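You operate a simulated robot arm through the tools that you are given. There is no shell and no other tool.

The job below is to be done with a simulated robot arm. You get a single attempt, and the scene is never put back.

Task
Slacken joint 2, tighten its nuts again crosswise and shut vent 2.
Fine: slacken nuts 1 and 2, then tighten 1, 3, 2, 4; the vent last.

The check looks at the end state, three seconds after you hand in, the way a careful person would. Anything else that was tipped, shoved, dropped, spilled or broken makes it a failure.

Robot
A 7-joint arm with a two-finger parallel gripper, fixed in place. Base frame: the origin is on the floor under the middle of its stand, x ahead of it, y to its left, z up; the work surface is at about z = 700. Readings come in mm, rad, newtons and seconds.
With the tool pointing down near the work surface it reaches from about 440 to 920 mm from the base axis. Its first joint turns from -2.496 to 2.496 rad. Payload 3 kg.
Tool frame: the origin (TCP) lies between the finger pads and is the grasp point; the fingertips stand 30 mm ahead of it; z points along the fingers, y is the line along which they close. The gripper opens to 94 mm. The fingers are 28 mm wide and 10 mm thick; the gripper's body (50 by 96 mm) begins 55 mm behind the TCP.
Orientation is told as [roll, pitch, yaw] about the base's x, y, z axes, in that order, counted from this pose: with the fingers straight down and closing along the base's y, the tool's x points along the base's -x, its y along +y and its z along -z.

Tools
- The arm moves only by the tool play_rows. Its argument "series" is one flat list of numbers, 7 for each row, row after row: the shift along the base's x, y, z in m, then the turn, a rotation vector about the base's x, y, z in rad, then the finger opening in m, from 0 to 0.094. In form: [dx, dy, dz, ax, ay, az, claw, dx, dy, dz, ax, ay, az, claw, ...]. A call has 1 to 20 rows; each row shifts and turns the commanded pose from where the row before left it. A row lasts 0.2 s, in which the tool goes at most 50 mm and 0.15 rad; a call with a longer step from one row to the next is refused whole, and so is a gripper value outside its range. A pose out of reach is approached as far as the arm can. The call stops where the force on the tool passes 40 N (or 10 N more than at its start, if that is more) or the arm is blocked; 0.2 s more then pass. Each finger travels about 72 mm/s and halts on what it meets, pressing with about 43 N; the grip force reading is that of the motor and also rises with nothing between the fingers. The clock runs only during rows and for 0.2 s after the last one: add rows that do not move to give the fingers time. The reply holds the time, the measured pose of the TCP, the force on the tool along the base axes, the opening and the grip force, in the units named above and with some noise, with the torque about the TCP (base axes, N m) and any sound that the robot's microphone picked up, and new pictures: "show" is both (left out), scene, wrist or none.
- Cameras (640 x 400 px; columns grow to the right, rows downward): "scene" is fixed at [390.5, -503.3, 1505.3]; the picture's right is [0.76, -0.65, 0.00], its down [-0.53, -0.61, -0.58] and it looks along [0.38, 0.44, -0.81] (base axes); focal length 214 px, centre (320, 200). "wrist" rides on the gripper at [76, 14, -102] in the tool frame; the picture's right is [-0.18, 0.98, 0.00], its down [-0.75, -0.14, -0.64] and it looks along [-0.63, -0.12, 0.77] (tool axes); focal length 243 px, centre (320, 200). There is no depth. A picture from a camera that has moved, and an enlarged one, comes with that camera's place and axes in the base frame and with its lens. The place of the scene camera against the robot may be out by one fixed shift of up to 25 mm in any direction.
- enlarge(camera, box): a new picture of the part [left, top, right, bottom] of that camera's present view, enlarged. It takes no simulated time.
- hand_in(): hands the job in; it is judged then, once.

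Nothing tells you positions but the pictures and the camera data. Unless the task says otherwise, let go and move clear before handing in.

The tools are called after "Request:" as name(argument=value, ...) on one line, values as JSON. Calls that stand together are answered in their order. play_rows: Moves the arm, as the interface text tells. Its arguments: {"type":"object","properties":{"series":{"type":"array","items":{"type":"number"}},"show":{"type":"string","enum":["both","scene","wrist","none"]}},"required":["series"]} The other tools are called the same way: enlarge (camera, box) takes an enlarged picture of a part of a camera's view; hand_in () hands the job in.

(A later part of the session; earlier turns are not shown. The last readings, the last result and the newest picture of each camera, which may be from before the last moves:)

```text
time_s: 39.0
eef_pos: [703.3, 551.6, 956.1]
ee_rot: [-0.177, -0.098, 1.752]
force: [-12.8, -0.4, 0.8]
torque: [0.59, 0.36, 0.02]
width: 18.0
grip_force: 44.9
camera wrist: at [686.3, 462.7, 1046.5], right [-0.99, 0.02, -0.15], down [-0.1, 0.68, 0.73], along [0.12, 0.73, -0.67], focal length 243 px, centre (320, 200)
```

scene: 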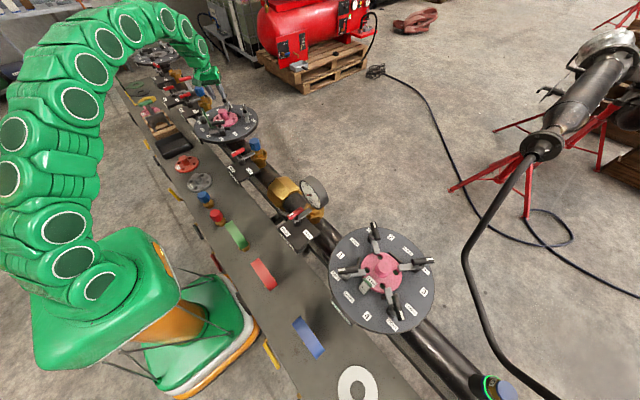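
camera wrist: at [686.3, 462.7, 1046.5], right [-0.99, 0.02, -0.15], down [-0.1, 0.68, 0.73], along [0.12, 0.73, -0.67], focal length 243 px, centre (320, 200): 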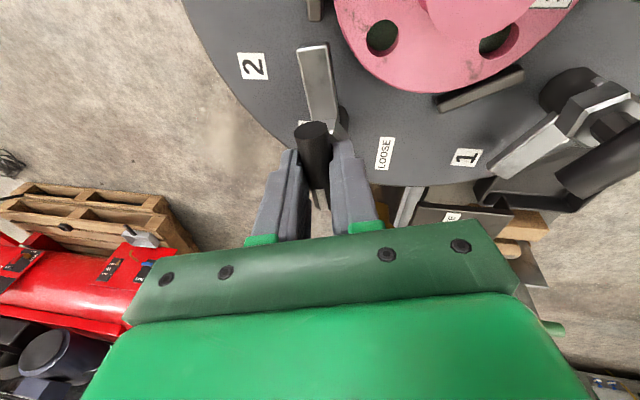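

Request:
play_rows(series=[-0.0004, 0, 0, -0.0109, -0.0085, 0.0686, 0.01, -0.0001, 0, 0, -0.0109, -0.0085, 0.0686, 0.01, -0.0001, 0, 0, -0.0109, -0.0085, 0.0686, 0.01, 0, 0, 0, -0.0109, -0.0085, 0.0686, 0.01], show="none")

```text
time_s: 40.0
eef_pos: [703.1, 551.7, 956.0]
ee_rot: [-0.196, -0.046, 2.025]
force: [-2.4, 5.9, 4.6]
torque: [1.32, 0.6, 0.0]
width: 17.8
grip_force: 44.9
```

Request:
play_rows(series=[0, 0, 0, -0.0109, -0.0085, 0.0686, 0.01, 0, 0, 0, -0.0109, -0.0085, 0.0686, 0.01, 0, 0, 0, -0.0109, -0.0085, 0.0686, 0.01, 0, 0, 0, -0.0109, -0.0085, 0.0686, 0.01], show="none")

```text
time_s: 41.0
eef_pos: [703.3, 550.0, 954.8]
ee_rot: [-0.2, 0.009, 2.299]
force: [5.0, 8.7, 9.0]
torque: [1.22, 0.83, -0.03]
width: 17.8
grip_force: 45.4
```

Request:
play_rows(series=[0.0001, 0.0002, 0.0002, -0.0109, -0.0085, 0.0686, 0.01, 0, 0, 0, -0.0109, -0.0085, 0.0686, 0.01, 0, 0, 0, -0.0109, -0.0085, 0.0686, 0.01, 0, 0, 0, -0.0109, -0.0085, 0.0686, 0.01], show="none")

```text
time_s: 42.0
eef_pos: [704.0, 550.8, 956.3]
ee_rot: [-0.187, 0.063, 2.574]
force: [0.4, -4.6, -1.8]
torque: [0.6, 1.06, 0.01]
width: 17.8
grip_force: 44.8
```

Request:
play_rows(series=[0, 0, 0, -0.0109, -0.0085, 0.0686, 0.01, 0, 0, 0, -0.0109, -0.0085, 0.0686, 0.01, 0, 0, 0, -0.0047, -0.0037, 0.0294, 0.01, 0, 0, 0, 0, 0, 0, 0.01], show="both")

Request:
enlarge(camera="scene", box=[190, 60, 270, 140])

```text
time_s: 43.0
eef_pos: [703.1, 550.3, 953.8]
ee_rot: [-0.176, 0.094, 2.741]
force: [3.1, -5.2, -6.1]
torque: [-0.06, 0.08, -1.39]
width: 17.8
grip_force: 45.4
camera wrist: at [751.6, 496.8, 1060.4], right [-0.53, -0.83, -0.19], down [-0.74, 0.34, 0.58], along [-0.42, 0.45, -0.79], focal length 243 px, centre (320, 200)
```

scene: 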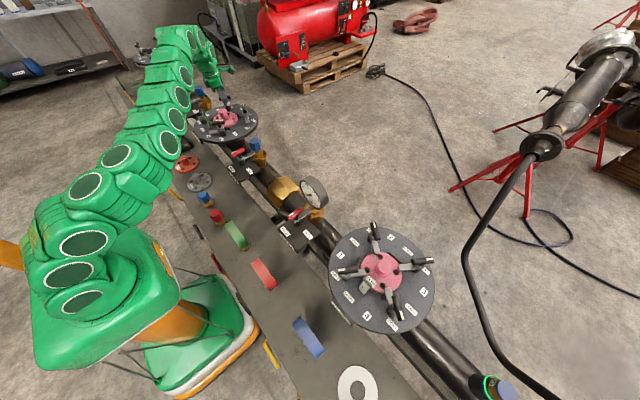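
wrist: 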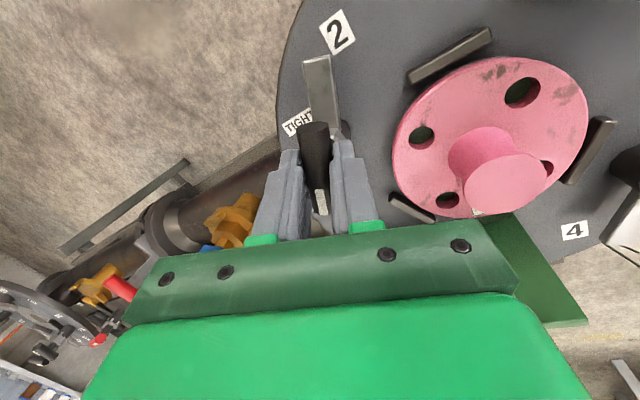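

```text
5.00 times, centred on (230, 100) of scene
camera zoom: at [390.5, -503.3, 1505.3], right [0.76, -0.65, 0.0], down [-0.53, -0.61, -0.58], along [0.38, 0.44, -0.81], focal length 1072 px, centre (770, 700)
```

zoom: 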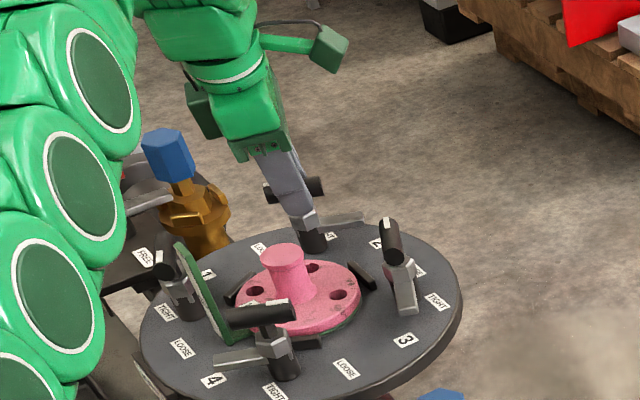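

Nut 2 is at its loose stop (torque −1.4 N·m). I'll release, rise, un-tilt and return to nut 1 with yaw ≈1.176 to tighten it.

Request:
play_rows(series=[0, 0, 0, 0, 0, 0, 0.034, 0, 0, 0, 0, 0, 0, 0.034, 0, 0, 0.018, 0, 0, 0, 0.034, 0, 0, 0.018, 0, 0, 0, 0.034, -0.02, -0.004, 0.02, -0.0616, 0.0788, 0, 0.034, -0.02, -0.004, 0.02, -0.0616, 0.0788, 0, 0.034, 0, 0, 0, 0, 0, 0, 0.034])

Request:
enlarge(camera="scene", box=[190, 60, 270, 140])

```text
time_s: 44.6
eef_pos: [663.5, 544.0, 1031.2]
ee_rot: [-0.001, -0.005, 2.749]
force: [-0.7, 0.2, 0.3]
torque: [-0.02, 0.05, -0.04]
width: 33.8
grip_force: 0.0
camera wrist: at [728.4, 502.5, 1133.3], right [-0.55, -0.84, 0.0], down [-0.64, 0.42, 0.65], along [-0.54, 0.35, -0.76], focal length 243 px, centre (320, 200)
```

scene: 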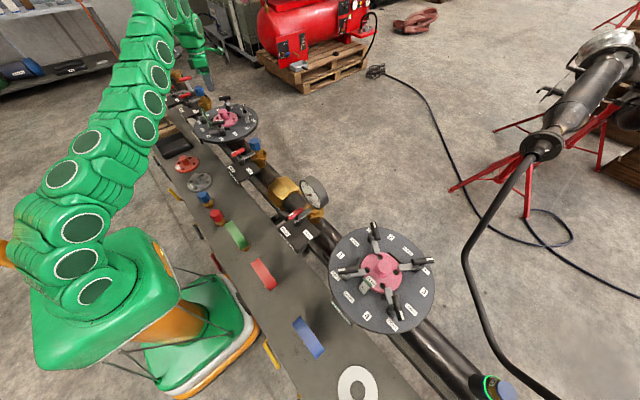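
wrist: 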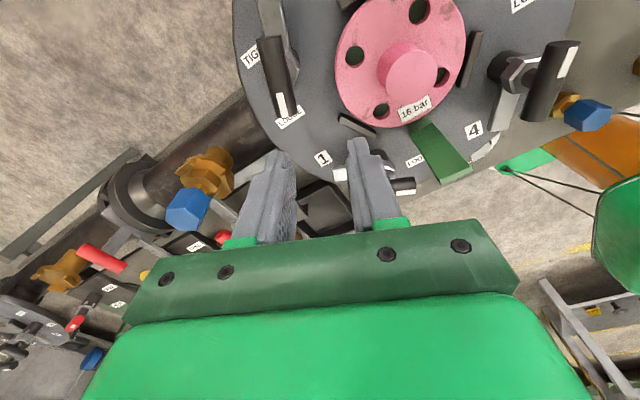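

```text
5.00 times, centred on (230, 100) of scene
camera zoom: at [390.5, -503.3, 1505.3], right [0.76, -0.65, 0.0], down [-0.53, -0.61, -0.58], along [0.38, 0.44, -0.81], focal length 1072 px, centre (770, 700)
```

zoom: 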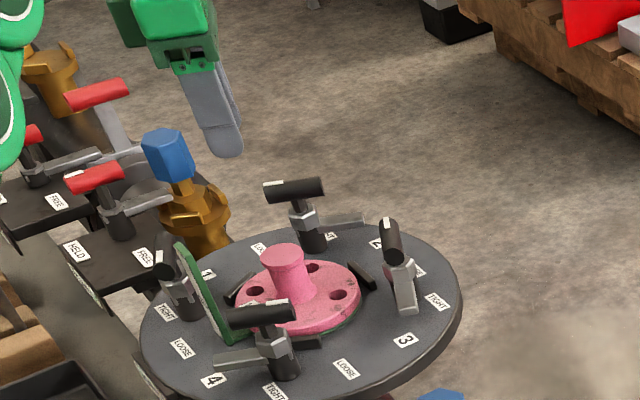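

All four nuts are now loose. Going back to nut 1 (axis ≈ (567, 526)).

Request:
play_rows(series=[-0.0088, -0.0016, 0.0027, 0, 0, -0.143, 0.034, -0.0088, -0.0016, 0.0027, 0, 0, -0.143, 0.034, -0.0088, -0.0016, 0.0027, 0, 0, -0.143, 0.034, -0.0088, -0.0016, 0.0027, 0, 0, -0.143, 0.034, -0.0088, -0.0016, 0.0027, 0, 0, -0.143, 0.034, -0.0088, -0.0016, 0.0027, 0, 0, -0.143, 0.034, -0.0088, -0.0016, 0.0027, 0, 0, -0.143, 0.034, -0.0088, -0.0016, 0.0027, 0, 0, -0.143, 0.034, -0.0088, -0.0016, 0.0027, 0, 0, -0.143, 0.034, -0.0087, -0.0016, 0.0027, 0, 0, -0.143, 0.034, -0.0086, -0.0016, 0.0027, 0, 0, -0.143, 0.034, 0, 0, 0, 0, 0, 0, 0.034])

Request:
enlarge(camera="wrist", box=[240, 50, 400, 210])

```text
time_s: 47.2
eef_pos: [566.6, 525.9, 1061.2]
ee_rot: [0.0, -0.003, 1.174]
force: [0.2, 0.3, -0.4]
torque: [-0.01, -0.03, 0.01]
width: 33.8
grip_force: 0.2
camera wrist: at [523.4, 461.7, 1163.8], right [-0.84, 0.55, 0.0], down [0.42, 0.64, 0.65], along [0.35, 0.54, -0.76], focal length 243 px, centre (320, 200)
```

scene: 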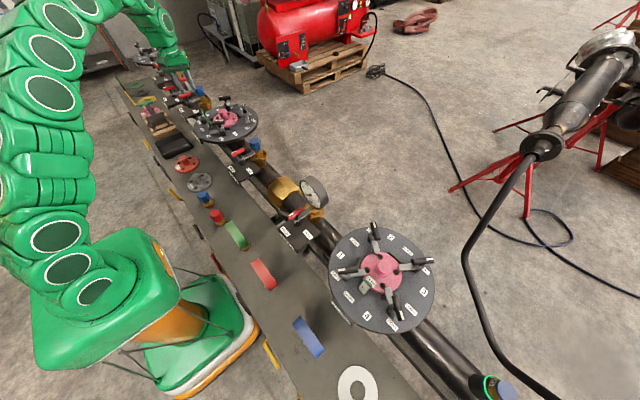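
wrist: 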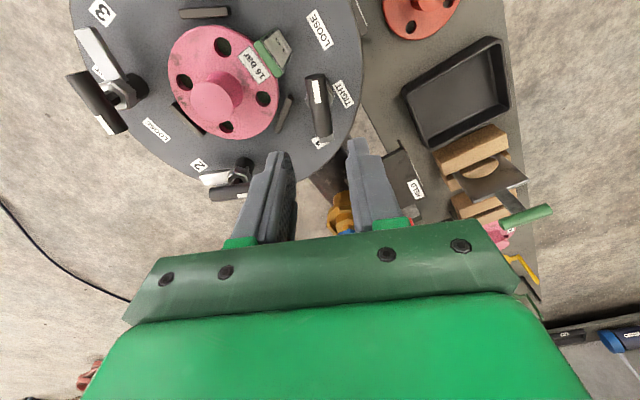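

```text
2.50 times, centred on (320, 130) of wrist
camera zoom: at [523.4, 461.7, 1163.8], right [-0.84, 0.55, 0.0], down [0.42, 0.64, 0.65], along [0.35, 0.54, -0.76], focal length 606 px, centre (320, 375)
```

zoom: 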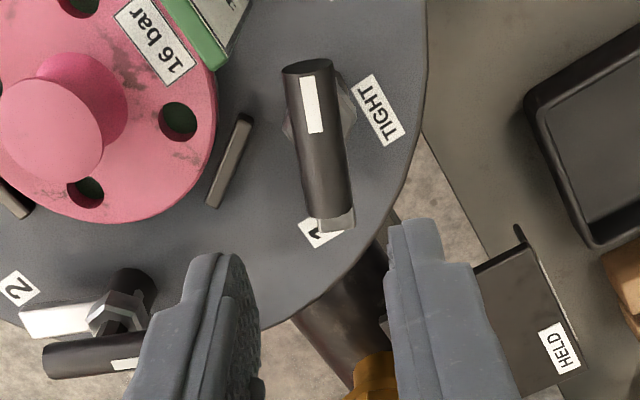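

Aligned over nut 1. Descend and grip.

Request:
play_rows(series=[0, 0, -0.035, 0, 0, 0, 0.034, 0, 0, -0.035, 0, 0, 0, 0.034, 0, 0, -0.02, 0, 0, 0, 0.034, 0, 0, -0.0145, 0, 0, 0, 0.034, 0, 0, 0, 0, 0, 0, 0.034], show="wrist")

Request:
enlarge(camera="wrist", box=[240, 80, 400, 240])

```text
time_s: 48.4
eef_pos: [566.9, 526.1, 956.7]
ee_rot: [0.0, -0.005, 1.176]
force: [0.3, -0.2, -1.0]
torque: [-0.02, 0.03, -0.02]
width: 33.9
grip_force: 0.1
camera wrist: at [523.6, 461.7, 1058.7], right [-0.84, 0.55, 0.0], down [0.42, 0.64, 0.65], along [0.35, 0.54, -0.76], focal length 243 px, centre (320, 200)
```

wrist: 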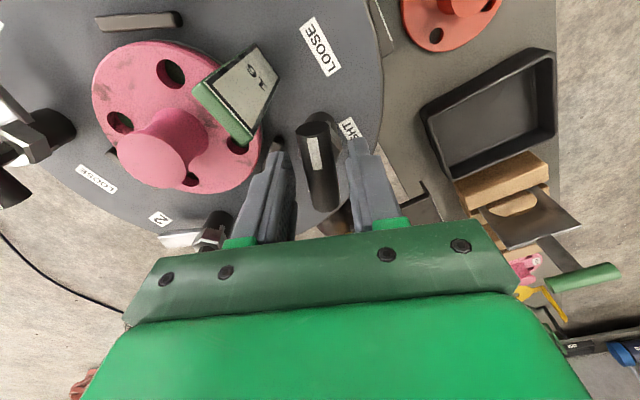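

```text
2.50 times, centred on (320, 160) of wrist
camera zoom: at [523.6, 461.7, 1058.7], right [-0.84, 0.55, 0.0], down [0.42, 0.64, 0.65], along [0.35, 0.54, -0.76], focal length 606 px, centre (320, 300)
```

zoom: 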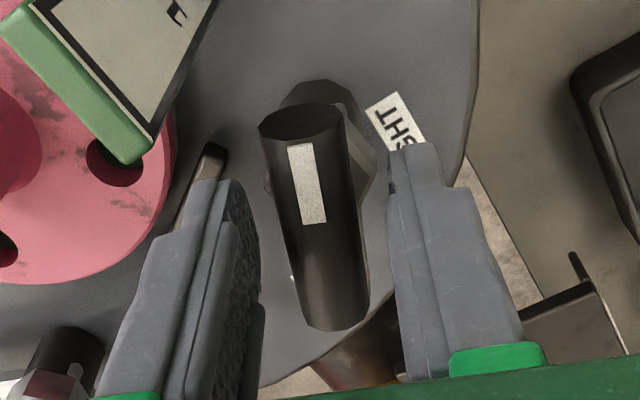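

Centred; closing on the bar.

Request:
play_rows(series=[0, 0, 0, 0, 0, 0, 0.01, 0, 0, 0, 0, 0, 0, 0.01, 0, 0, 0, 0, 0, 0, 0.01], show="none")

```text
time_s: 49.2
eef_pos: [567.0, 526.0, 956.6]
ee_rot: [-0.001, -0.004, 1.178]
force: [-1.9, -1.0, -0.4]
torque: [0.04, 0.03, -1.13]
width: 17.6
grip_force: 45.9
```

Request:
play_rows(series=[0, 0, 0, 0, 0, -0.08, 0.01, 0, 0, 0, 0, 0, -0.08, 0.01, 0, 0, 0, 0, 0, -0.08, 0.01, 0, 0, 0, 0, 0, -0.08, 0.01], show="none")

```text
time_s: 50.2
eef_pos: [567.6, 525.0, 956.8]
ee_rot: [0.001, -0.004, 0.857]
force: [11.3, 6.4, -9.9]
torque: [0.09, -0.27, -0.02]
width: 17.5
grip_force: 44.8
```

Request:
play_rows(series=[0.0003, 0.0001, -0.0003, 0, 0, -0.08, 0.01, 0, 0, -0.0002, 0, 0, -0.08, 0.01, 0, 0, 0, 0, 0, -0.08, 0.01, 0, 0, 0, 0, 0, -0.08, 0.01], show="none")

```text
time_s: 51.2
eef_pos: [567.2, 525.0, 957.1]
ee_rot: [0.0, -0.005, 0.535]
force: [4.0, -0.2, 5.1]
torque: [-0.53, 0.85, -0.01]
width: 17.7
grip_force: 45.1
```

Request:
play_rows(series=[0, 0, 0, 0, 0, -0.08, 0.01, 0, 0, 0, 0, 0, -0.08, 0.01, 0, 0, 0, 0, 0, -0.08, 0.01, 0, 0, 0, 0, 0, -0.08, 0.01, 0, 0, 0, 0, 0, -0.08, 0.01], show="wrist")

```text
time_s: 52.4
eef_pos: [567.6, 526.0, 957.7]
ee_rot: [0.0, -0.004, 0.137]
force: [0.8, -3.8, 7.6]
torque: [-0.08, 0.14, 0.0]
width: 17.5
grip_force: 45.5
camera wrist: at [488.3, 530.7, 1058.6], right [0.05, 1.0, 0.0], down [0.76, -0.04, 0.65], along [0.64, -0.03, -0.76], focal length 243 px, centre (320, 200)
```

wrist: 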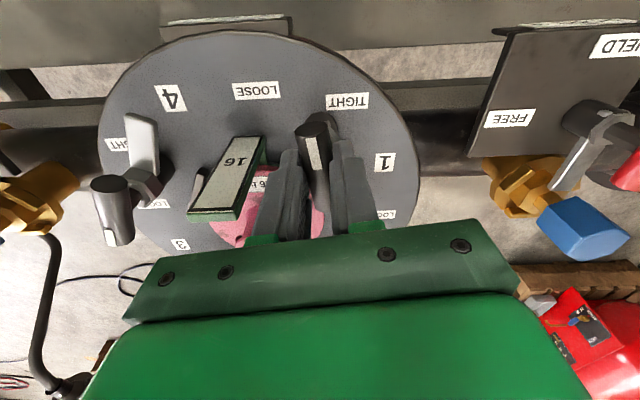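

Request:
play_rows(series=[0, 0, 0.0002, 0, 0, -0.08, 0.01, 0, 0, 0, 0, 0, -0.08, 0.01, 0, 0, 0, 0, 0, -0.08, 0.01, 0, 0, 0, 0, 0, -0.08, 0.01, 0, 0, 0, 0, 0, -0.08, 0.01], show="none")

```text
time_s: 53.6
eef_pos: [567.0, 526.2, 956.9]
ee_rot: [-0.002, -0.003, -0.262]
force: [-1.2, 0.6, -0.6]
torque: [0.26, 0.75, -0.01]
width: 17.7
grip_force: 45.2
```

Request:
play_rows(series=[0, 0, 0, 0, 0, -0.08, 0.01, 0, 0, 0, 0, 0, -0.08, 0.01, 0, 0, 0, 0, 0, -0.06, 0.01, 0, 0, 0, 0, 0, -0.06, 0.01], show="none")

```text
time_s: 54.6
eef_pos: [567.0, 525.3, 955.7]
ee_rot: [0.0, -0.006, -0.543]
force: [-2.8, 6.3, -3.5]
torque: [0.18, 0.22, -0.01]
width: 17.9
grip_force: 44.9
```

Near the TIGHT stop; finishing with small steps watching the torque.

Request:
play_rows(series=[0, 0, 0, 0, 0, -0.03, 0.01, 0, 0, 0, 0, 0, -0.03, 0.01, 0, 0, 0, 0, 0, 0, 0.01], show="none")

```text
time_s: 55.4
eef_pos: [567.3, 525.7, 956.4]
ee_rot: [-0.001, -0.003, -0.604]
force: [-6.5, 6.6, -3.9]
torque: [0.09, 0.03, 0.51]
width: 17.7
grip_force: 44.8
```

Request:
play_rows(series=[0, 0, 0, 0, 0, -0.03, 0.01, 0, 0, 0, 0, 0, 0, 0.01], show="wrist")

Request:
enlarge(camera="wrist", box=[220, 60, 400, 240])

```text
time_s: 56.0
eef_pos: [567.5, 525.4, 956.1]
ee_rot: [0.0, -0.004, -0.632]
force: [-7.4, 7.1, -1.8]
torque: [0.11, 0.06, 1.46]
width: 18.1
grip_force: 45.0
camera wrist: at [512.9, 583.8, 1058.6], right [0.73, 0.68, 0.0], down [0.52, -0.56, 0.65], along [0.44, -0.47, -0.76], focal length 243 px, centre (320, 200)
```

wrist: 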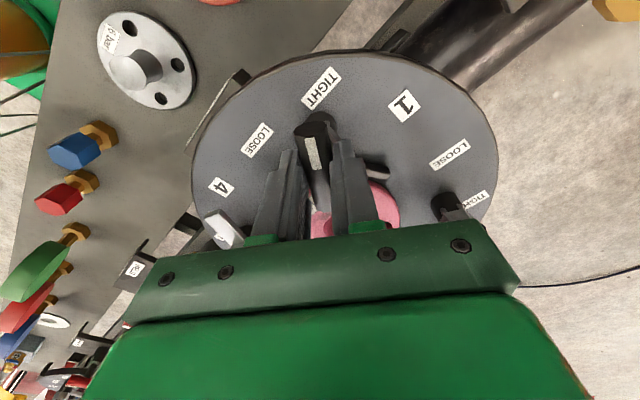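

```text
2.22 times, centred on (310, 150) of wrist
camera zoom: at [512.9, 583.8, 1058.6], right [0.73, 0.68, 0.0], down [0.52, -0.56, 0.65], along [0.44, -0.47, -0.76], focal length 539 px, centre (342, 311)
```

zoom: 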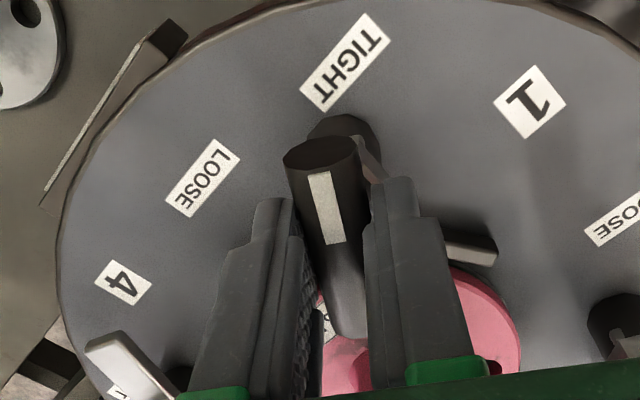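

Nut 1 is at its TIGHT stop (torque 1.5 N·m). I'll release, rise, and go over nut 3 near (732, 415) with yaw ≈1.19.

Request:
play_rows(series=[0, 0, 0, 0, 0, 0, 0.034, 0, 0, 0, 0, 0, 0, 0.034, 0, 0, 0.03, 0, 0, 0, 0.034, 0, 0, 0.04, 0, 0, 0, 0.034, 0, 0, 0.034, 0, 0, 0, 0.034, 0.0127, -0.0085, -0.0019, 0, 0, 0.14, 0.034, 0.0127, -0.0085, -0.0019, 0, 0, 0.14, 0.034, 0.0127, -0.0085, -0.0019, 0, 0, 0.14, 0.034, 0.0127, -0.0085, -0.0019, 0, 0, 0.14, 0.034, 0.0127, -0.0085, -0.0019, 0, 0, 0.14, 0.034, 0.0127, -0.0085, -0.0019, 0, 0, 0.14, 0.034, 0.0127, -0.0085, -0.0019, 0, 0, 0.14, 0.034, 0.0127, -0.0085, -0.0019, 0, 0, 0.14, 0.034, 0.0127, -0.0085, -0.0019, 0, 0, 0.14, 0.034, 0.0127, -0.0085, -0.0019, 0, 0, 0.14, 0.034, 0.0127, -0.0085, -0.0019, 0, 0, 0.14, 0.034, 0.0127, -0.0085, -0.0019, 0, 0, 0.14, 0.034, 0.0127, -0.0085, -0.0019, 0, 0, 0.14, 0.034, 0, 0, 0, 0, 0, 0, 0.034])

Request:
enlarge(camera="wrist", box=[240, 50, 400, 210])

Request:
enlarge(camera="scene", box=[190, 60, 270, 140])

```text
time_s: 60.0
eef_pos: [731.6, 415.4, 1035.9]
ee_rot: [-0.001, -0.006, 1.188]
force: [0.7, 0.8, 0.4]
torque: [0.0, 0.02, 0.01]
width: 34.0
grip_force: 0.0
camera wrist: at [689.3, 350.6, 1138.2], right [-0.84, 0.54, 0.0], down [0.41, 0.64, 0.65], along [0.35, 0.54, -0.76], focal length 243 px, centre (320, 200)
```

scene: 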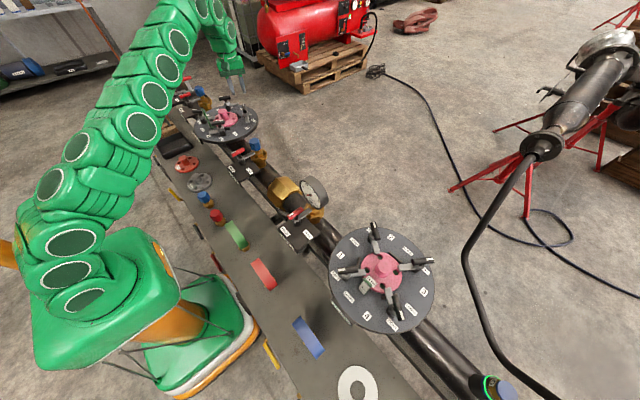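
wrist: 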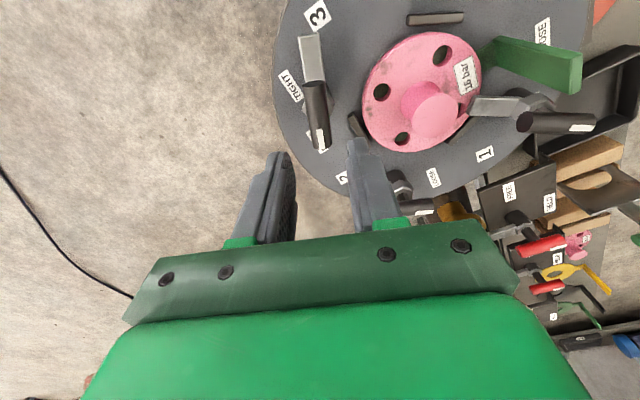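

```text
2.50 times, centred on (320, 130) of wrist
camera zoom: at [689.3, 350.6, 1138.2], right [-0.84, 0.54, 0.0], down [0.41, 0.64, 0.65], along [0.35, 0.54, -0.76], focal length 606 px, centre (320, 375)
```

zoom: 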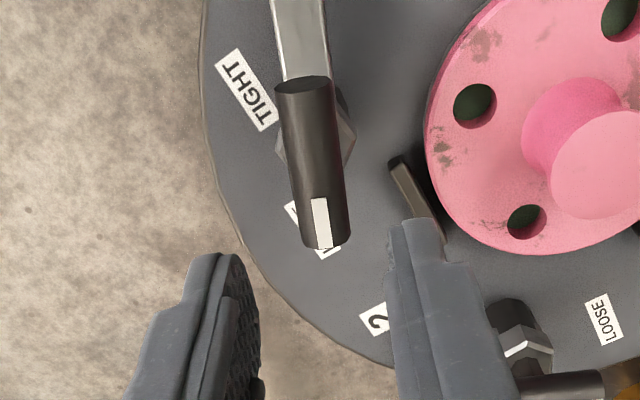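

```text
5.00 times, centred on (230, 100) of scene
camera zoom: at [390.5, -503.3, 1505.3], right [0.76, -0.65, 0.0], down [-0.53, -0.61, -0.58], along [0.38, 0.44, -0.81], focal length 1072 px, centre (770, 700)
```

zoom: 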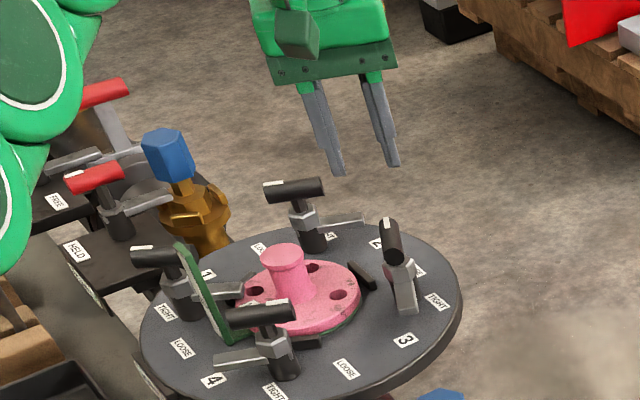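

Nut 1 shows TIGHT. Nut 3's bar centre is about (732.5, 413); I'll shift slightly and descend.

Request:
play_rows(series=[0.0008, -0.002, -0.025, 0, 0.004, 0, 0.034, 0, 0, -0.025, 0, 0, 0, 0.034, 0, 0, -0.015, 0, 0, 0, 0.034, 0, 0, -0.0145, 0, 0, 0, 0.034, 0, 0, 0, 0, 0, 0, 0.034], show="wrist")

Request:
enlarge(camera="wrist", box=[240, 80, 400, 240])

```text
time_s: 61.2
eef_pos: [733.0, 411.7, 956.0]
ee_rot: [0.004, -0.002, 1.185]
force: [0.3, -0.3, 0.1]
torque: [0.02, -0.02, 0.04]
width: 34.2
grip_force: 0.0
camera wrist: at [690.5, 348.2, 1058.1], right [-0.84, 0.54, 0.0], down [0.41, 0.64, 0.64], along [0.34, 0.54, -0.77], focal length 243 px, centre (320, 200)
```

wrist: 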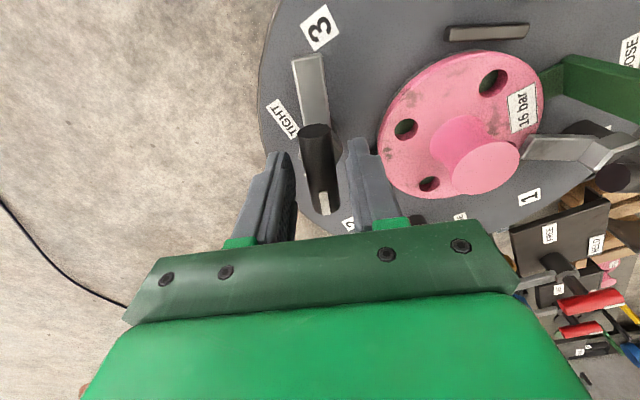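

```text
2.50 times, centred on (320, 160) of wrist
camera zoom: at [690.5, 348.2, 1058.1], right [-0.84, 0.54, 0.0], down [0.41, 0.64, 0.64], along [0.34, 0.54, -0.77], focal length 606 px, centre (320, 300)
```

zoom: 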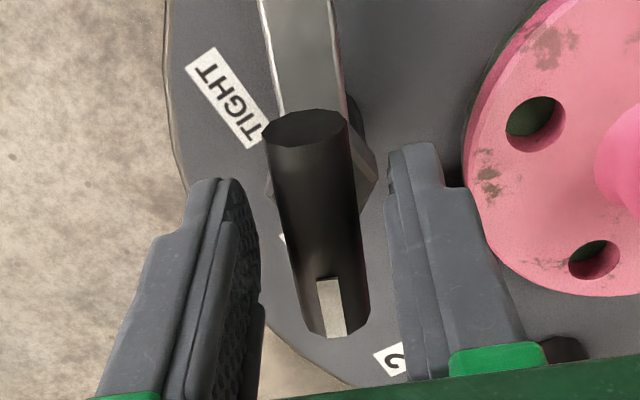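

Well centred; gripping nut 3.

Request:
play_rows(series=[0, 0, 0, 0, 0, 0, 0.01, 0, 0, 0, 0, 0, 0, 0.01, 0, 0, 0, 0, 0, 0, 0.01], show="none")

```text
time_s: 62.0
eef_pos: [732.2, 412.4, 955.8]
ee_rot: [0.004, -0.002, 1.187]
force: [-7.8, -0.7, -0.7]
torque: [0.02, 0.13, -1.08]
width: 17.9
grip_force: 45.3
```

Request:
play_rows(series=[-0.0003, 0, 0, 0, 0, -0.08, 0.01, 0, 0, 0, 0, 0, -0.08, 0.01, 0, 0, 0, 0, 0, -0.08, 0.01, 0, 0, 0, 0, 0, -0.08, 0.01], show="none")

```text
time_s: 63.0
eef_pos: [732.2, 413.5, 957.1]
ee_rot: [0.003, -0.002, 0.865]
force: [-22.1, -10.3, -15.7]
torque: [0.18, 0.1, 0.04]
width: 17.4
grip_force: 44.9
```

Request:
play_rows(series=[-0.0008, -0.0003, -0.0005, 0, 0, -0.06, 0.01, 0, 0, 0, 0, 0, -0.08, 0.01, 0, 0, 0, 0, 0, -0.08, 0.01], show="none")

```text
time_s: 63.8
eef_pos: [732.5, 413.4, 956.1]
ee_rot: [0.003, -0.003, 0.649]
force: [-7.3, 0.2, -10.8]
torque: [0.37, -0.23, 0.0]
width: 17.6
grip_force: 45.1
```

Request:
play_rows(series=[-0.0003, 0, -0.0003, 0, 0, -0.08, 0.01, 0, 0, 0, 0, 0, -0.08, 0.01, 0, 0, 0, 0, 0, -0.08, 0.01, 0, 0, 0, 0, 0, -0.08, 0.01], show="none")

```text
time_s: 64.8
eef_pos: [731.7, 413.7, 956.0]
ee_rot: [0.004, -0.005, 0.325]
force: [7.9, 13.9, 3.5]
torque: [0.28, -0.15, 0.02]
width: 17.4
grip_force: 44.5
```

Request:
play_rows(series=[0.0003, 0.0005, 0, 0, 0, -0.08, 0.01, 0, 0, 0, 0, 0, -0.08, 0.01, 0, 0, 0, 0, 0, -0.08, 0.01, 0, 0, 0, 0, 0, -0.08, 0.01], show="wrist")

```text
time_s: 65.8
eef_pos: [732.0, 414.6, 954.9]
ee_rot: [0.005, -0.003, 0.008]
force: [1.1, 12.5, 6.7]
torque: [0.18, 0.37, 0.03]
width: 17.8
grip_force: 44.9
camera wrist: at [654.4, 428.4, 1058.2], right [0.18, 0.98, 0.0], down [0.75, -0.14, 0.64], along [0.63, -0.11, -0.77], focal length 243 px, centre (320, 200)
```

wrist: 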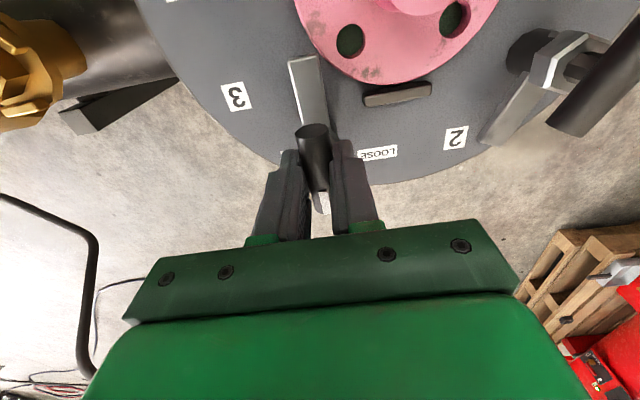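

Request:
play_rows(series=[0, 0.0005, 0.0002, 0, 0, -0.08, 0.01, 0, 0, 0, 0, 0, -0.08, 0.01, 0, 0, 0, 0, 0, -0.08, 0.01, 0, 0, 0, 0, 0, -0.08, 0.01], show="none")

```text
time_s: 66.8
eef_pos: [732.0, 413.7, 956.5]
ee_rot: [0.003, -0.005, -0.312]
force: [-2.0, 9.5, 9.0]
torque: [0.5, 0.88, 0.03]
width: 17.5
grip_force: 44.8
```

Request:
play_rows(series=[0, 0.0003, 0.0002, 0, 0, -0.08, 0.01, 0, 0, 0, 0, 0, -0.08, 0.01, 0, 0, 0, 0, 0, -0.07, 0.01], show="none")

Request:
play_rows(series=[0, 0, 0, 0, 0, -0.03, 0.01, 0, 0, 0, 0, 0, -0.03, 0.01, 0, 0, 0, 0, 0, 0, 0.01], show="none")

```text
time_s: 67.6
eef_pos: [730.5, 415.2, 955.7]
ee_rot: [0.004, -0.005, -0.543]
force: [-1.9, 9.6, 2.7]
torque: [0.03, -0.15, 0.01]
width: 17.8
grip_force: 45.0
```

```text
time_s: 68.4
eef_pos: [732.0, 414.5, 956.2]
ee_rot: [0.003, -0.003, -0.603]
force: [2.1, 7.5, 4.3]
torque: [0.23, 0.1, 0.45]
width: 17.9
grip_force: 45.0
```

Stop contact felt; a last small turn to seat nut 3.

Request:
play_rows(series=[0, 0, 0, 0, 0, -0.03, 0.01, 0, 0, 0, 0, 0, 0, 0.01], show="both")

Request:
enlarge(camera="scene", box=[190, 60, 270, 140])

```text
time_s: 69.0
eef_pos: [731.3, 414.8, 955.4]
ee_rot: [0.004, -0.002, -0.631]
force: [0.2, 4.5, 2.8]
torque: [-0.06, -0.27, 1.49]
width: 17.9
grip_force: 44.7
camera wrist: at [677.5, 472.2, 1058.2], right [0.73, 0.69, 0.0], down [0.52, -0.56, 0.64], along [0.44, -0.47, -0.77], focal length 243 px, centre (320, 200)
```

scene: 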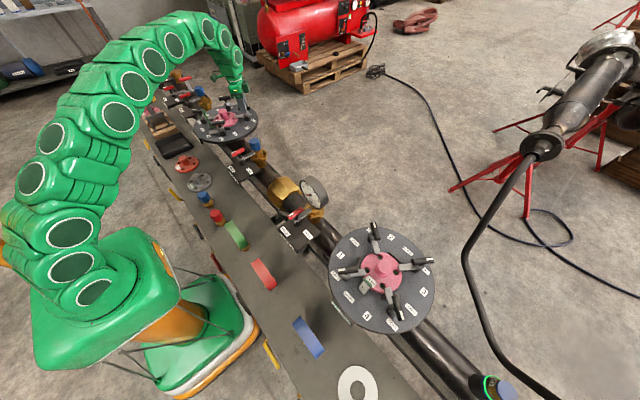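
wrist: 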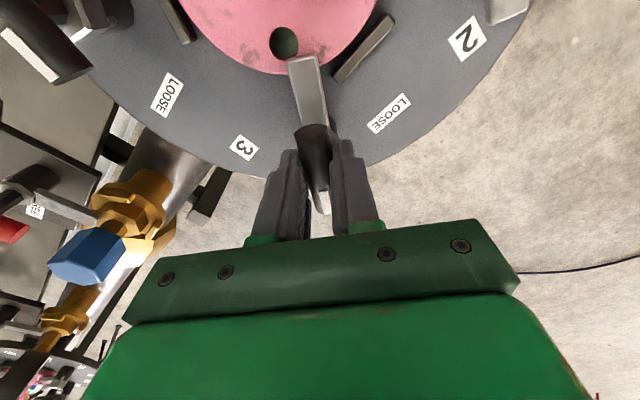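

```text
5.00 times, centred on (230, 100) of scene
camera zoom: at [390.5, -503.3, 1505.3], right [0.76, -0.65, 0.0], down [-0.53, -0.61, -0.58], along [0.38, 0.44, -0.81], focal length 1072 px, centre (770, 700)
```

zoom: 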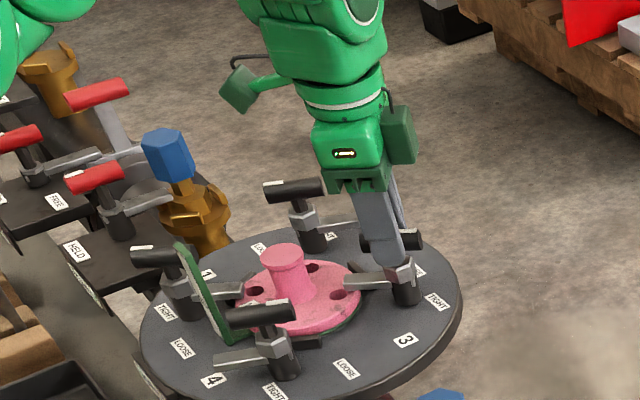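

Nut 3 is TIGHT. Next nut 2; I'll rise and rotate toward yaw 2.74 (the known workable range) while moving to the earlier staging point.

Request:
play_rows(series=[0, 0, 0, 0, 0, 0, 0.034, 0, 0, 0, 0, 0, 0, 0.034, 0, 0, 0.025, 0, 0, 0, 0.034, 0, 0, 0.025, 0, 0, 0, 0.034, 0, 0, 0.025, 0, 0, 0, 0.034, -0.0028, 0.0054, 0, 0, 0, 0.14, 0.034, -0.0028, 0.0054, 0, 0, 0, 0.14, 0.034, -0.0028, 0.0054, 0, 0, 0, 0.14, 0.034, -0.0028, 0.0054, 0, 0, 0, 0.14, 0.034, -0.0028, 0.0054, 0, 0, 0, 0.14, 0.034, -0.0028, 0.0054, 0, 0, 0, 0.14, 0.034, -0.0028, 0.0054, 0, 0, 0, 0.14, 0.034, -0.0028, 0.0054, 0, 0, 0, 0.14, 0.034, -0.0028, 0.0054, 0, 0, 0, 0.14, 0.034, -0.0028, 0.0054, 0, 0, 0, 0.14, 0.034, -0.0028, 0.0054, 0, 0, 0, 0.14, 0.034, -0.0028, 0.0054, 0, 0, 0, 0.14, 0.034], show="scene")

Request:
play_rows(series=[-0.0028, 0.0054, 0, 0, 0, 0.14, 0.034, -0.0028, 0.0054, 0, 0, 0, 0.14, 0.034, -0.0028, 0.0054, 0, 0, 0, 0.14, 0.034, -0.0028, 0.0054, 0, 0, 0, 0.14, 0.034, -0.0028, 0.0054, 0, 0, 0, 0.14, 0.034, -0.0028, 0.0054, 0, 0, 0, 0.14, 0.034, -0.0028, 0.0054, 0, 0, 0, 0.14, 0.034, -0.0028, 0.0054, 0, 0, 0, 0.14, 0.034, -0.0028, 0.0054, 0, 0, 0, 0.14, 0.034, -0.0028, 0.0054, 0, 0, 0, 0.14, 0.034, -0.0028, 0.0054, 0, 0, 0, 0.14, 0.034, -0.0028, 0.0054, 0, 0, 0, 0.14, 0.034, 0, 0, 0, 0, 0, 0, 0.034], show="both")

```text
time_s: 72.6
eef_pos: [697.0, 479.2, 1031.3]
ee_rot: [0.003, -0.002, 1.052]
force: [0.4, 0.1, 1.3]
torque: [-0.01, 0.0, 0.0]
width: 34.2
grip_force: 0.0
```

scene: 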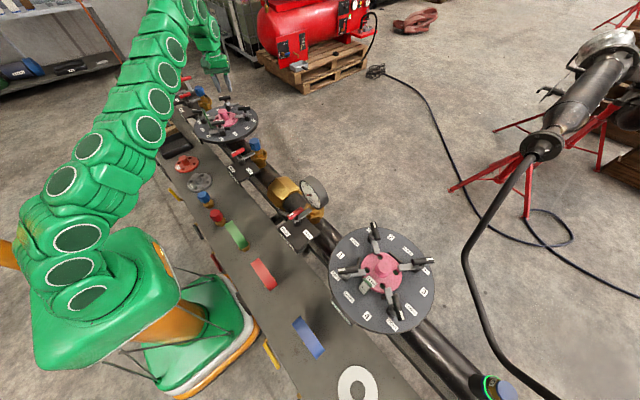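

```text
time_s: 75.4
eef_pos: [664.2, 543.2, 1032.1]
ee_rot: [0.006, -0.004, 2.731]
force: [-0.1, 0.1, -0.3]
torque: [-0.03, -0.01, 0.04]
width: 34.0
grip_force: 0.0
camera wrist: at [728.2, 501.5, 1133.2], right [-0.56, -0.83, 0.0], down [-0.63, 0.43, 0.64], along [-0.53, 0.36, -0.77], focal length 243 px, centre (320, 200)
```

scene: 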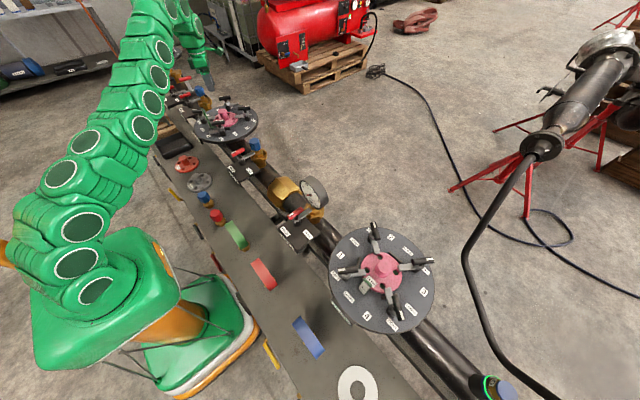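
wrist: 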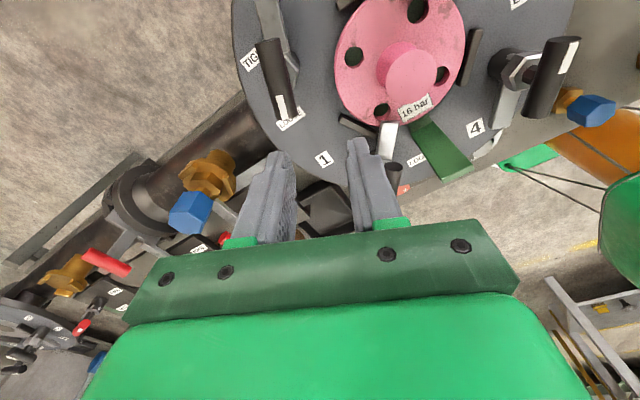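

Staged; now tilt outward and move over nut 2.

Request:
play_rows(series=[0.0195, 0.004, -0.02, 0.0616, -0.0788, 0, 0.034, 0.0195, 0.004, -0.02, 0.0616, -0.0788, 0, 0.034, 0, 0, 0, 0, 0, 0, 0.034], show="wrist")

Request:
enlarge(camera="wrist", box=[240, 50, 400, 210])

```text
time_s: 76.2
eef_pos: [703.2, 551.0, 990.8]
ee_rot: [-0.174, 0.093, 2.72]
force: [0.1, -0.1, 1.1]
torque: [0.0, -0.01, 0.01]
width: 33.7
grip_force: 0.1
camera wrist: at [750.9, 496.6, 1095.2], right [-0.55, -0.81, -0.19], down [-0.73, 0.36, 0.59], along [-0.41, 0.46, -0.79], focal length 243 px, centre (320, 200)
```

wrist: 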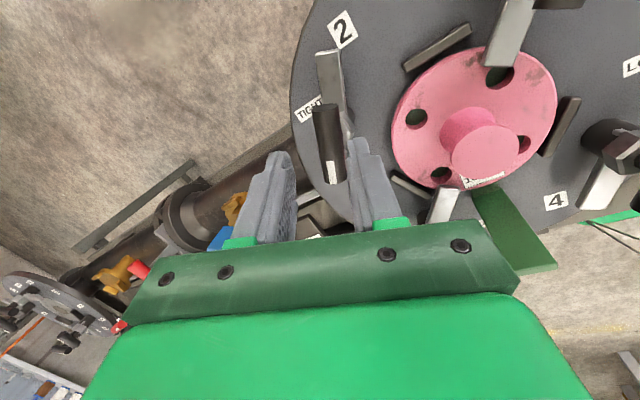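

```text
2.50 times, centred on (320, 130) of wrist
camera zoom: at [750.9, 496.6, 1095.2], right [-0.55, -0.81, -0.19], down [-0.73, 0.36, 0.59], along [-0.41, 0.46, -0.79], focal length 606 px, centre (320, 375)
```

zoom: 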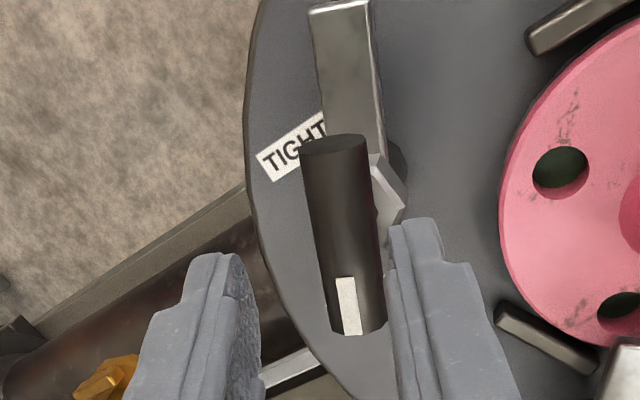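

Request:
play_rows(series=[0, 0, -0.018, 0, 0, 0, 0.034, 0, 0, -0.0175, 0, 0, 0, 0.034, 0, 0, 0, 0, 0, 0, 0.034], show="wrist")

Request:
enlarge(camera="wrist", box=[240, 80, 400, 240])

```text
time_s: 77.0
eef_pos: [703.7, 551.6, 954.8]
ee_rot: [-0.172, 0.09, 2.722]
force: [0.1, 0.5, 0.1]
torque: [-0.01, 0.0, 0.0]
width: 34.0
grip_force: 0.0
camera wrist: at [750.7, 496.5, 1060.3], right [-0.55, -0.82, -0.18], down [-0.73, 0.36, 0.59], along [-0.41, 0.46, -0.79], focal length 243 px, centre (320, 200)
```

wrist: 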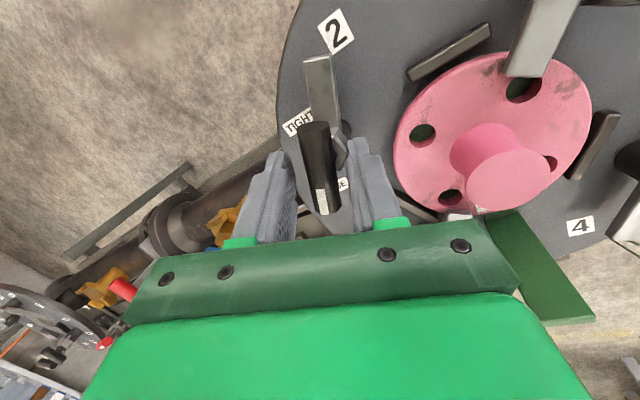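

```text
2.50 times, centred on (320, 160) of wrist
camera zoom: at [750.7, 496.5, 1060.3], right [-0.55, -0.82, -0.18], down [-0.73, 0.36, 0.59], along [-0.41, 0.46, -0.79], focal length 606 px, centre (320, 300)
```

zoom: 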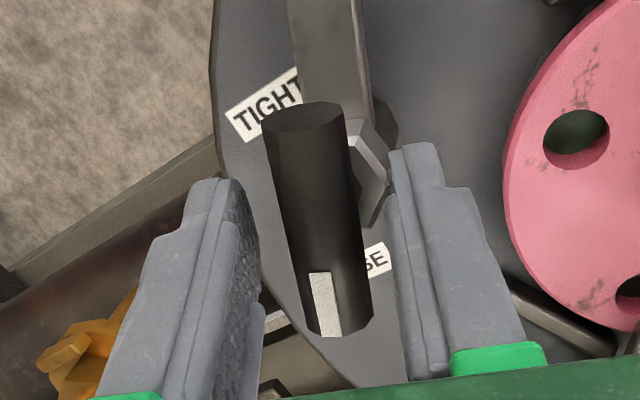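

Centred on nut 2's bar; gripping.

Request:
play_rows(series=[0, 0, 0, 0, 0, 0, 0.01, 0, 0, 0, 0, 0, 0, 0.01, 0, 0, 0, 0, 0, 0, 0.01], show="none")

```text
time_s: 77.8
eef_pos: [703.5, 552.1, 955.0]
ee_rot: [-0.171, 0.088, 2.721]
force: [-10.6, -14.6, 2.6]
torque: [0.07, 0.86, -0.58]
width: 17.3
grip_force: 44.7
```

Request:
play_rows(series=[-0.0003, -0.0006, 0, 0, 0, 0, 0.01, 0, 0, 0, 0.0109, 0.0085, -0.0686, 0.01, 0, 0, 0, 0.0109, 0.0085, -0.0686, 0.01, 0, 0, 0, 0.0109, 0.0085, -0.0686, 0.01], show="none")

```text
time_s: 78.8
eef_pos: [703.2, 551.7, 956.0]
ee_rot: [-0.188, 0.052, 2.51]
force: [-0.5, -6.4, -3.8]
torque: [-0.89, -1.1, -0.01]
width: 17.9
grip_force: 45.4
```

Request:
play_rows(series=[0, -0.0002, 0, 0.0109, 0.0085, -0.0686, 0.01, 0, 0, 0, 0.0109, 0.0085, -0.0686, 0.01, 0, 0, 0, 0.0109, 0.0085, -0.0686, 0.01, 0, 0, 0, 0.0109, 0.0085, -0.0686, 0.01], show="none")

```text
time_s: 79.8
eef_pos: [702.7, 550.6, 955.5]
ee_rot: [-0.197, -0.001, 2.236]
force: [-9.3, -10.5, -4.7]
torque: [-1.21, -0.73, 0.0]
width: 17.7
grip_force: 45.1
```

Request:
play_rows(series=[-0.0004, -0.0003, -0.0001, 0.0109, 0.0085, -0.0686, 0.01, 0, 0, 0, 0.0109, 0.0085, -0.0686, 0.01, 0, 0, 0, 0.0109, 0.0085, -0.0686, 0.01, 0, 0, 0, 0.0109, 0.0085, -0.0686, 0.01], show="none")

```text
time_s: 80.8
eef_pos: [702.9, 551.1, 955.8]
ee_rot: [-0.189, -0.058, 1.964]
force: [11.7, 10.8, -1.7]
torque: [-0.94, -0.62, 0.0]
width: 17.8
grip_force: 44.9
```

Request:
play_rows(series=[0.0004, 0.0002, 0, 0.0109, 0.0085, -0.0686, 0.01, 0.0001, 0, 0, 0.0109, 0.0085, -0.0686, 0.01, 0, 0, 0, 0.0109, 0.0085, -0.0686, 0.01, 0, 0, 0, 0.0109, 0.0085, -0.0686, 0.01], show="none")

```text
time_s: 81.8
eef_pos: [702.3, 551.7, 954.6]
ee_rot: [-0.165, -0.107, 1.687]
force: [8.1, 2.3, 3.4]
torque: [-1.4, -0.3, 0.0]
width: 17.6
grip_force: 44.6
```

Request:
play_rows(series=[0.0003, 0, 0, 0.0109, 0.0085, -0.0686, 0.01, 0, 0, 0, 0.0109, 0.0085, -0.0686, 0.01, 0, 0, 0, 0.0109, 0.0085, -0.0686, 0.01, 0, 0, 0, 0.0109, 0.0085, -0.0686, 0.01], show="wrist")

```text
time_s: 82.8
eef_pos: [704.9, 550.9, 955.8]
ee_rot: [-0.131, -0.149, 1.409]
force: [1.2, 1.2, 7.9]
torque: [-1.22, 0.13, 0.02]
width: 17.6
grip_force: 44.4
camera wrist: at [660.9, 467.6, 1042.8], right [-0.93, 0.36, -0.1], down [0.16, 0.63, 0.76], along [0.33, 0.69, -0.64], focal length 243 px, centre (320, 200)
```

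wrist: 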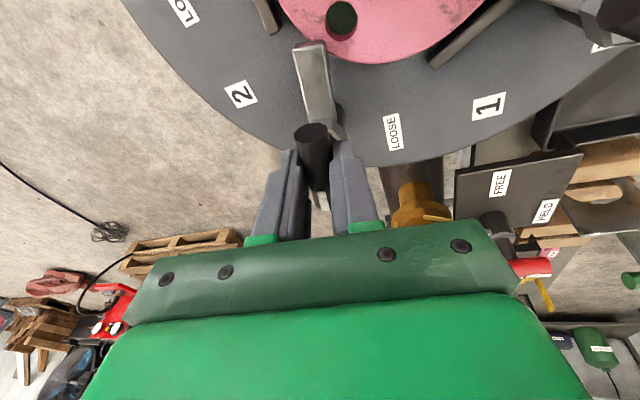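

Request:
play_rows(series=[0, 0, 0.0002, 0.0109, 0.0085, -0.0686, 0.01, 0, 0, 0, 0.0109, 0.0085, -0.0686, 0.01, 0, 0, 0, 0.0109, 0.0085, -0.0686, 0.01, 0, 0, 0, 0.0109, 0.0085, -0.0686, 0.01], show="none")

Request:
play_rows(series=[0, 0, 0, 0.0085, 0.0067, -0.0535, 0.01, 0, 0, 0, 0.0078, 0.0061, -0.049, 0.01, 0, 0, 0, 0, 0, 0, 0.01], show="none")

```text
time_s: 83.8
eef_pos: [703.8, 551.3, 956.6]
ee_rot: [-0.084, -0.18, 1.125]
force: [-6.3, -4.6, 2.5]
torque: [-1.02, 0.55, 0.03]
width: 17.6
grip_force: 44.4
```

```text
time_s: 84.6
eef_pos: [703.9, 550.3, 954.1]
ee_rot: [-0.064, -0.188, 1.021]
force: [-2.1, -4.4, -4.7]
torque: [-0.36, 0.19, -0.01]
width: 17.8
grip_force: 44.9
```

Request:
play_rows(series=[0, 0, 0, 0.0047, 0.0037, -0.0294, 0.01, 0, 0, 0, 0.0047, 0.0037, -0.0294, 0.01, 0, 0, 0, 0, 0, 0, 0.01], show="none")

```text
time_s: 85.4
eef_pos: [703.1, 550.9, 955.0]
ee_rot: [-0.055, -0.191, 0.959]
force: [-7.7, -11.1, -4.0]
torque: [-0.5, 0.25, 1.37]
width: 17.8
grip_force: 45.2
```

Nut 2 is at its TIGHT stop (1.4 N·m). Release, rise, and go to nut 4 near (594, 387) with yaw ≈2.72.

Request:
play_rows(series=[0, 0, 0, 0, 0, 0, 0.034, 0, 0, 0, 0, 0, 0, 0.034, 0, 0, 0.018, 0, 0, 0, 0.034, 0, 0, 0.018, 0, 0, 0, 0.034, -0.02, -0.004, 0.02, -0.0616, 0.0788, 0, 0.034, -0.02, -0.004, 0.02, -0.0616, 0.0788, 0, 0.034, -0.0053, -0.012, 0.0015, 0, 0, 0.135, 0.034, -0.0053, -0.012, 0.0015, 0, 0, 0.135, 0.034, -0.0053, -0.012, 0.0015, 0, 0, 0.135, 0.034, -0.0053, -0.012, 0.0015, 0, 0, 0.135, 0.034, -0.0053, -0.012, 0.0015, 0, 0, 0.135, 0.034, -0.0053, -0.012, 0.0015, 0, 0, 0.135, 0.034, -0.0053, -0.012, 0.0015, 0, 0, 0.135, 0.034, -0.0053, -0.012, 0.0015, 0, 0, 0.135, 0.034, -0.0053, -0.012, 0.0015, 0, 0, 0.135, 0.034, -0.0053, -0.012, 0.0015, 0, 0, 0.135, 0.034, -0.0053, -0.012, 0.0015, 0, 0, 0.135, 0.034, -0.0053, -0.012, 0.0015, 0, 0, 0.135, 0.034, -0.0053, -0.012, 0.0015, 0, 0, 0.135, 0.034, 0, 0, 0, 0, 0, 0, 0.034])

Request:
enlarge(camera="wrist", box=[240, 50, 400, 210])

Request:
enlarge(camera="scene", box=[190, 60, 270, 140])

```text
time_s: 89.6
eef_pos: [595.4, 387.0, 1049.4]
ee_rot: [0.004, 0.0, 2.711]
force: [-0.8, 0.6, -0.8]
torque: [0.04, -0.03, -0.01]
width: 33.9
grip_force: 0.1
camera wrist: at [657.9, 344.1, 1152.9], right [-0.58, -0.82, 0.0], down [-0.62, 0.45, 0.64], along [-0.53, 0.37, -0.77], focal length 243 px, centre (320, 200)
```

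scene: 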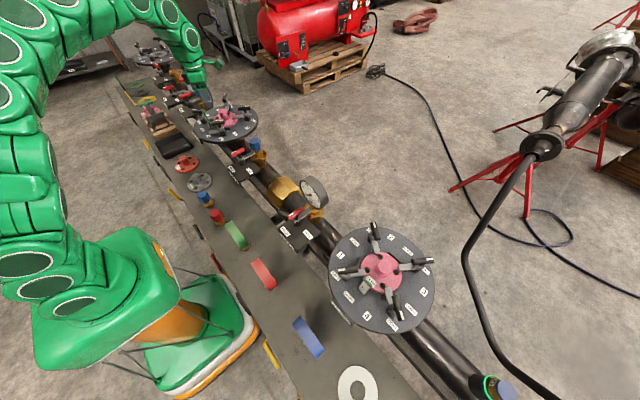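
wrist: 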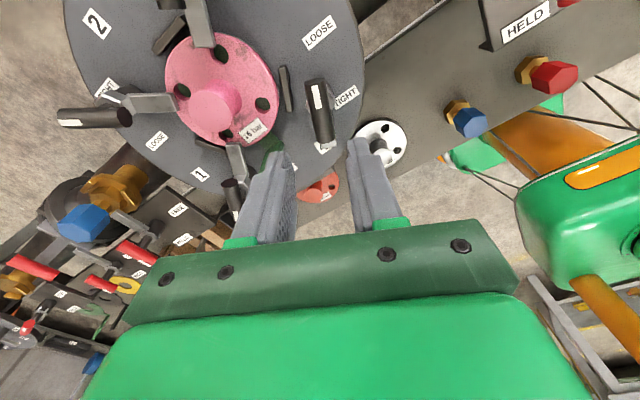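

```text
2.50 times, centred on (320, 130) of wrist
camera zoom: at [657.9, 344.1, 1152.9], right [-0.58, -0.82, 0.0], down [-0.62, 0.45, 0.64], along [-0.53, 0.37, -0.77], focal length 606 px, centre (320, 375)
```

zoom: 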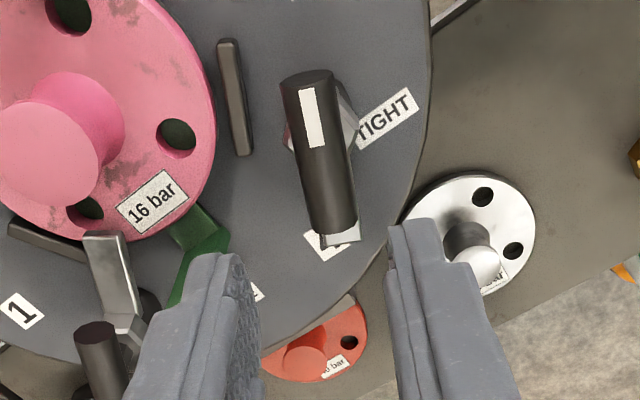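

```text
5.00 times, centred on (230, 100) of scene
camera zoom: at [390.5, -503.3, 1505.3], right [0.76, -0.65, 0.0], down [-0.53, -0.61, -0.58], along [0.38, 0.44, -0.81], focal length 1072 px, centre (770, 700)
```

zoom: 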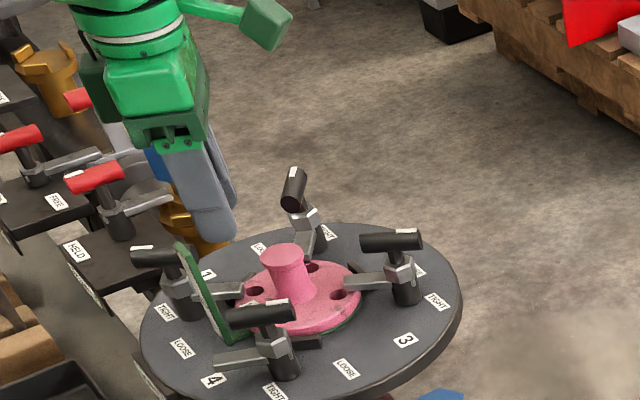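

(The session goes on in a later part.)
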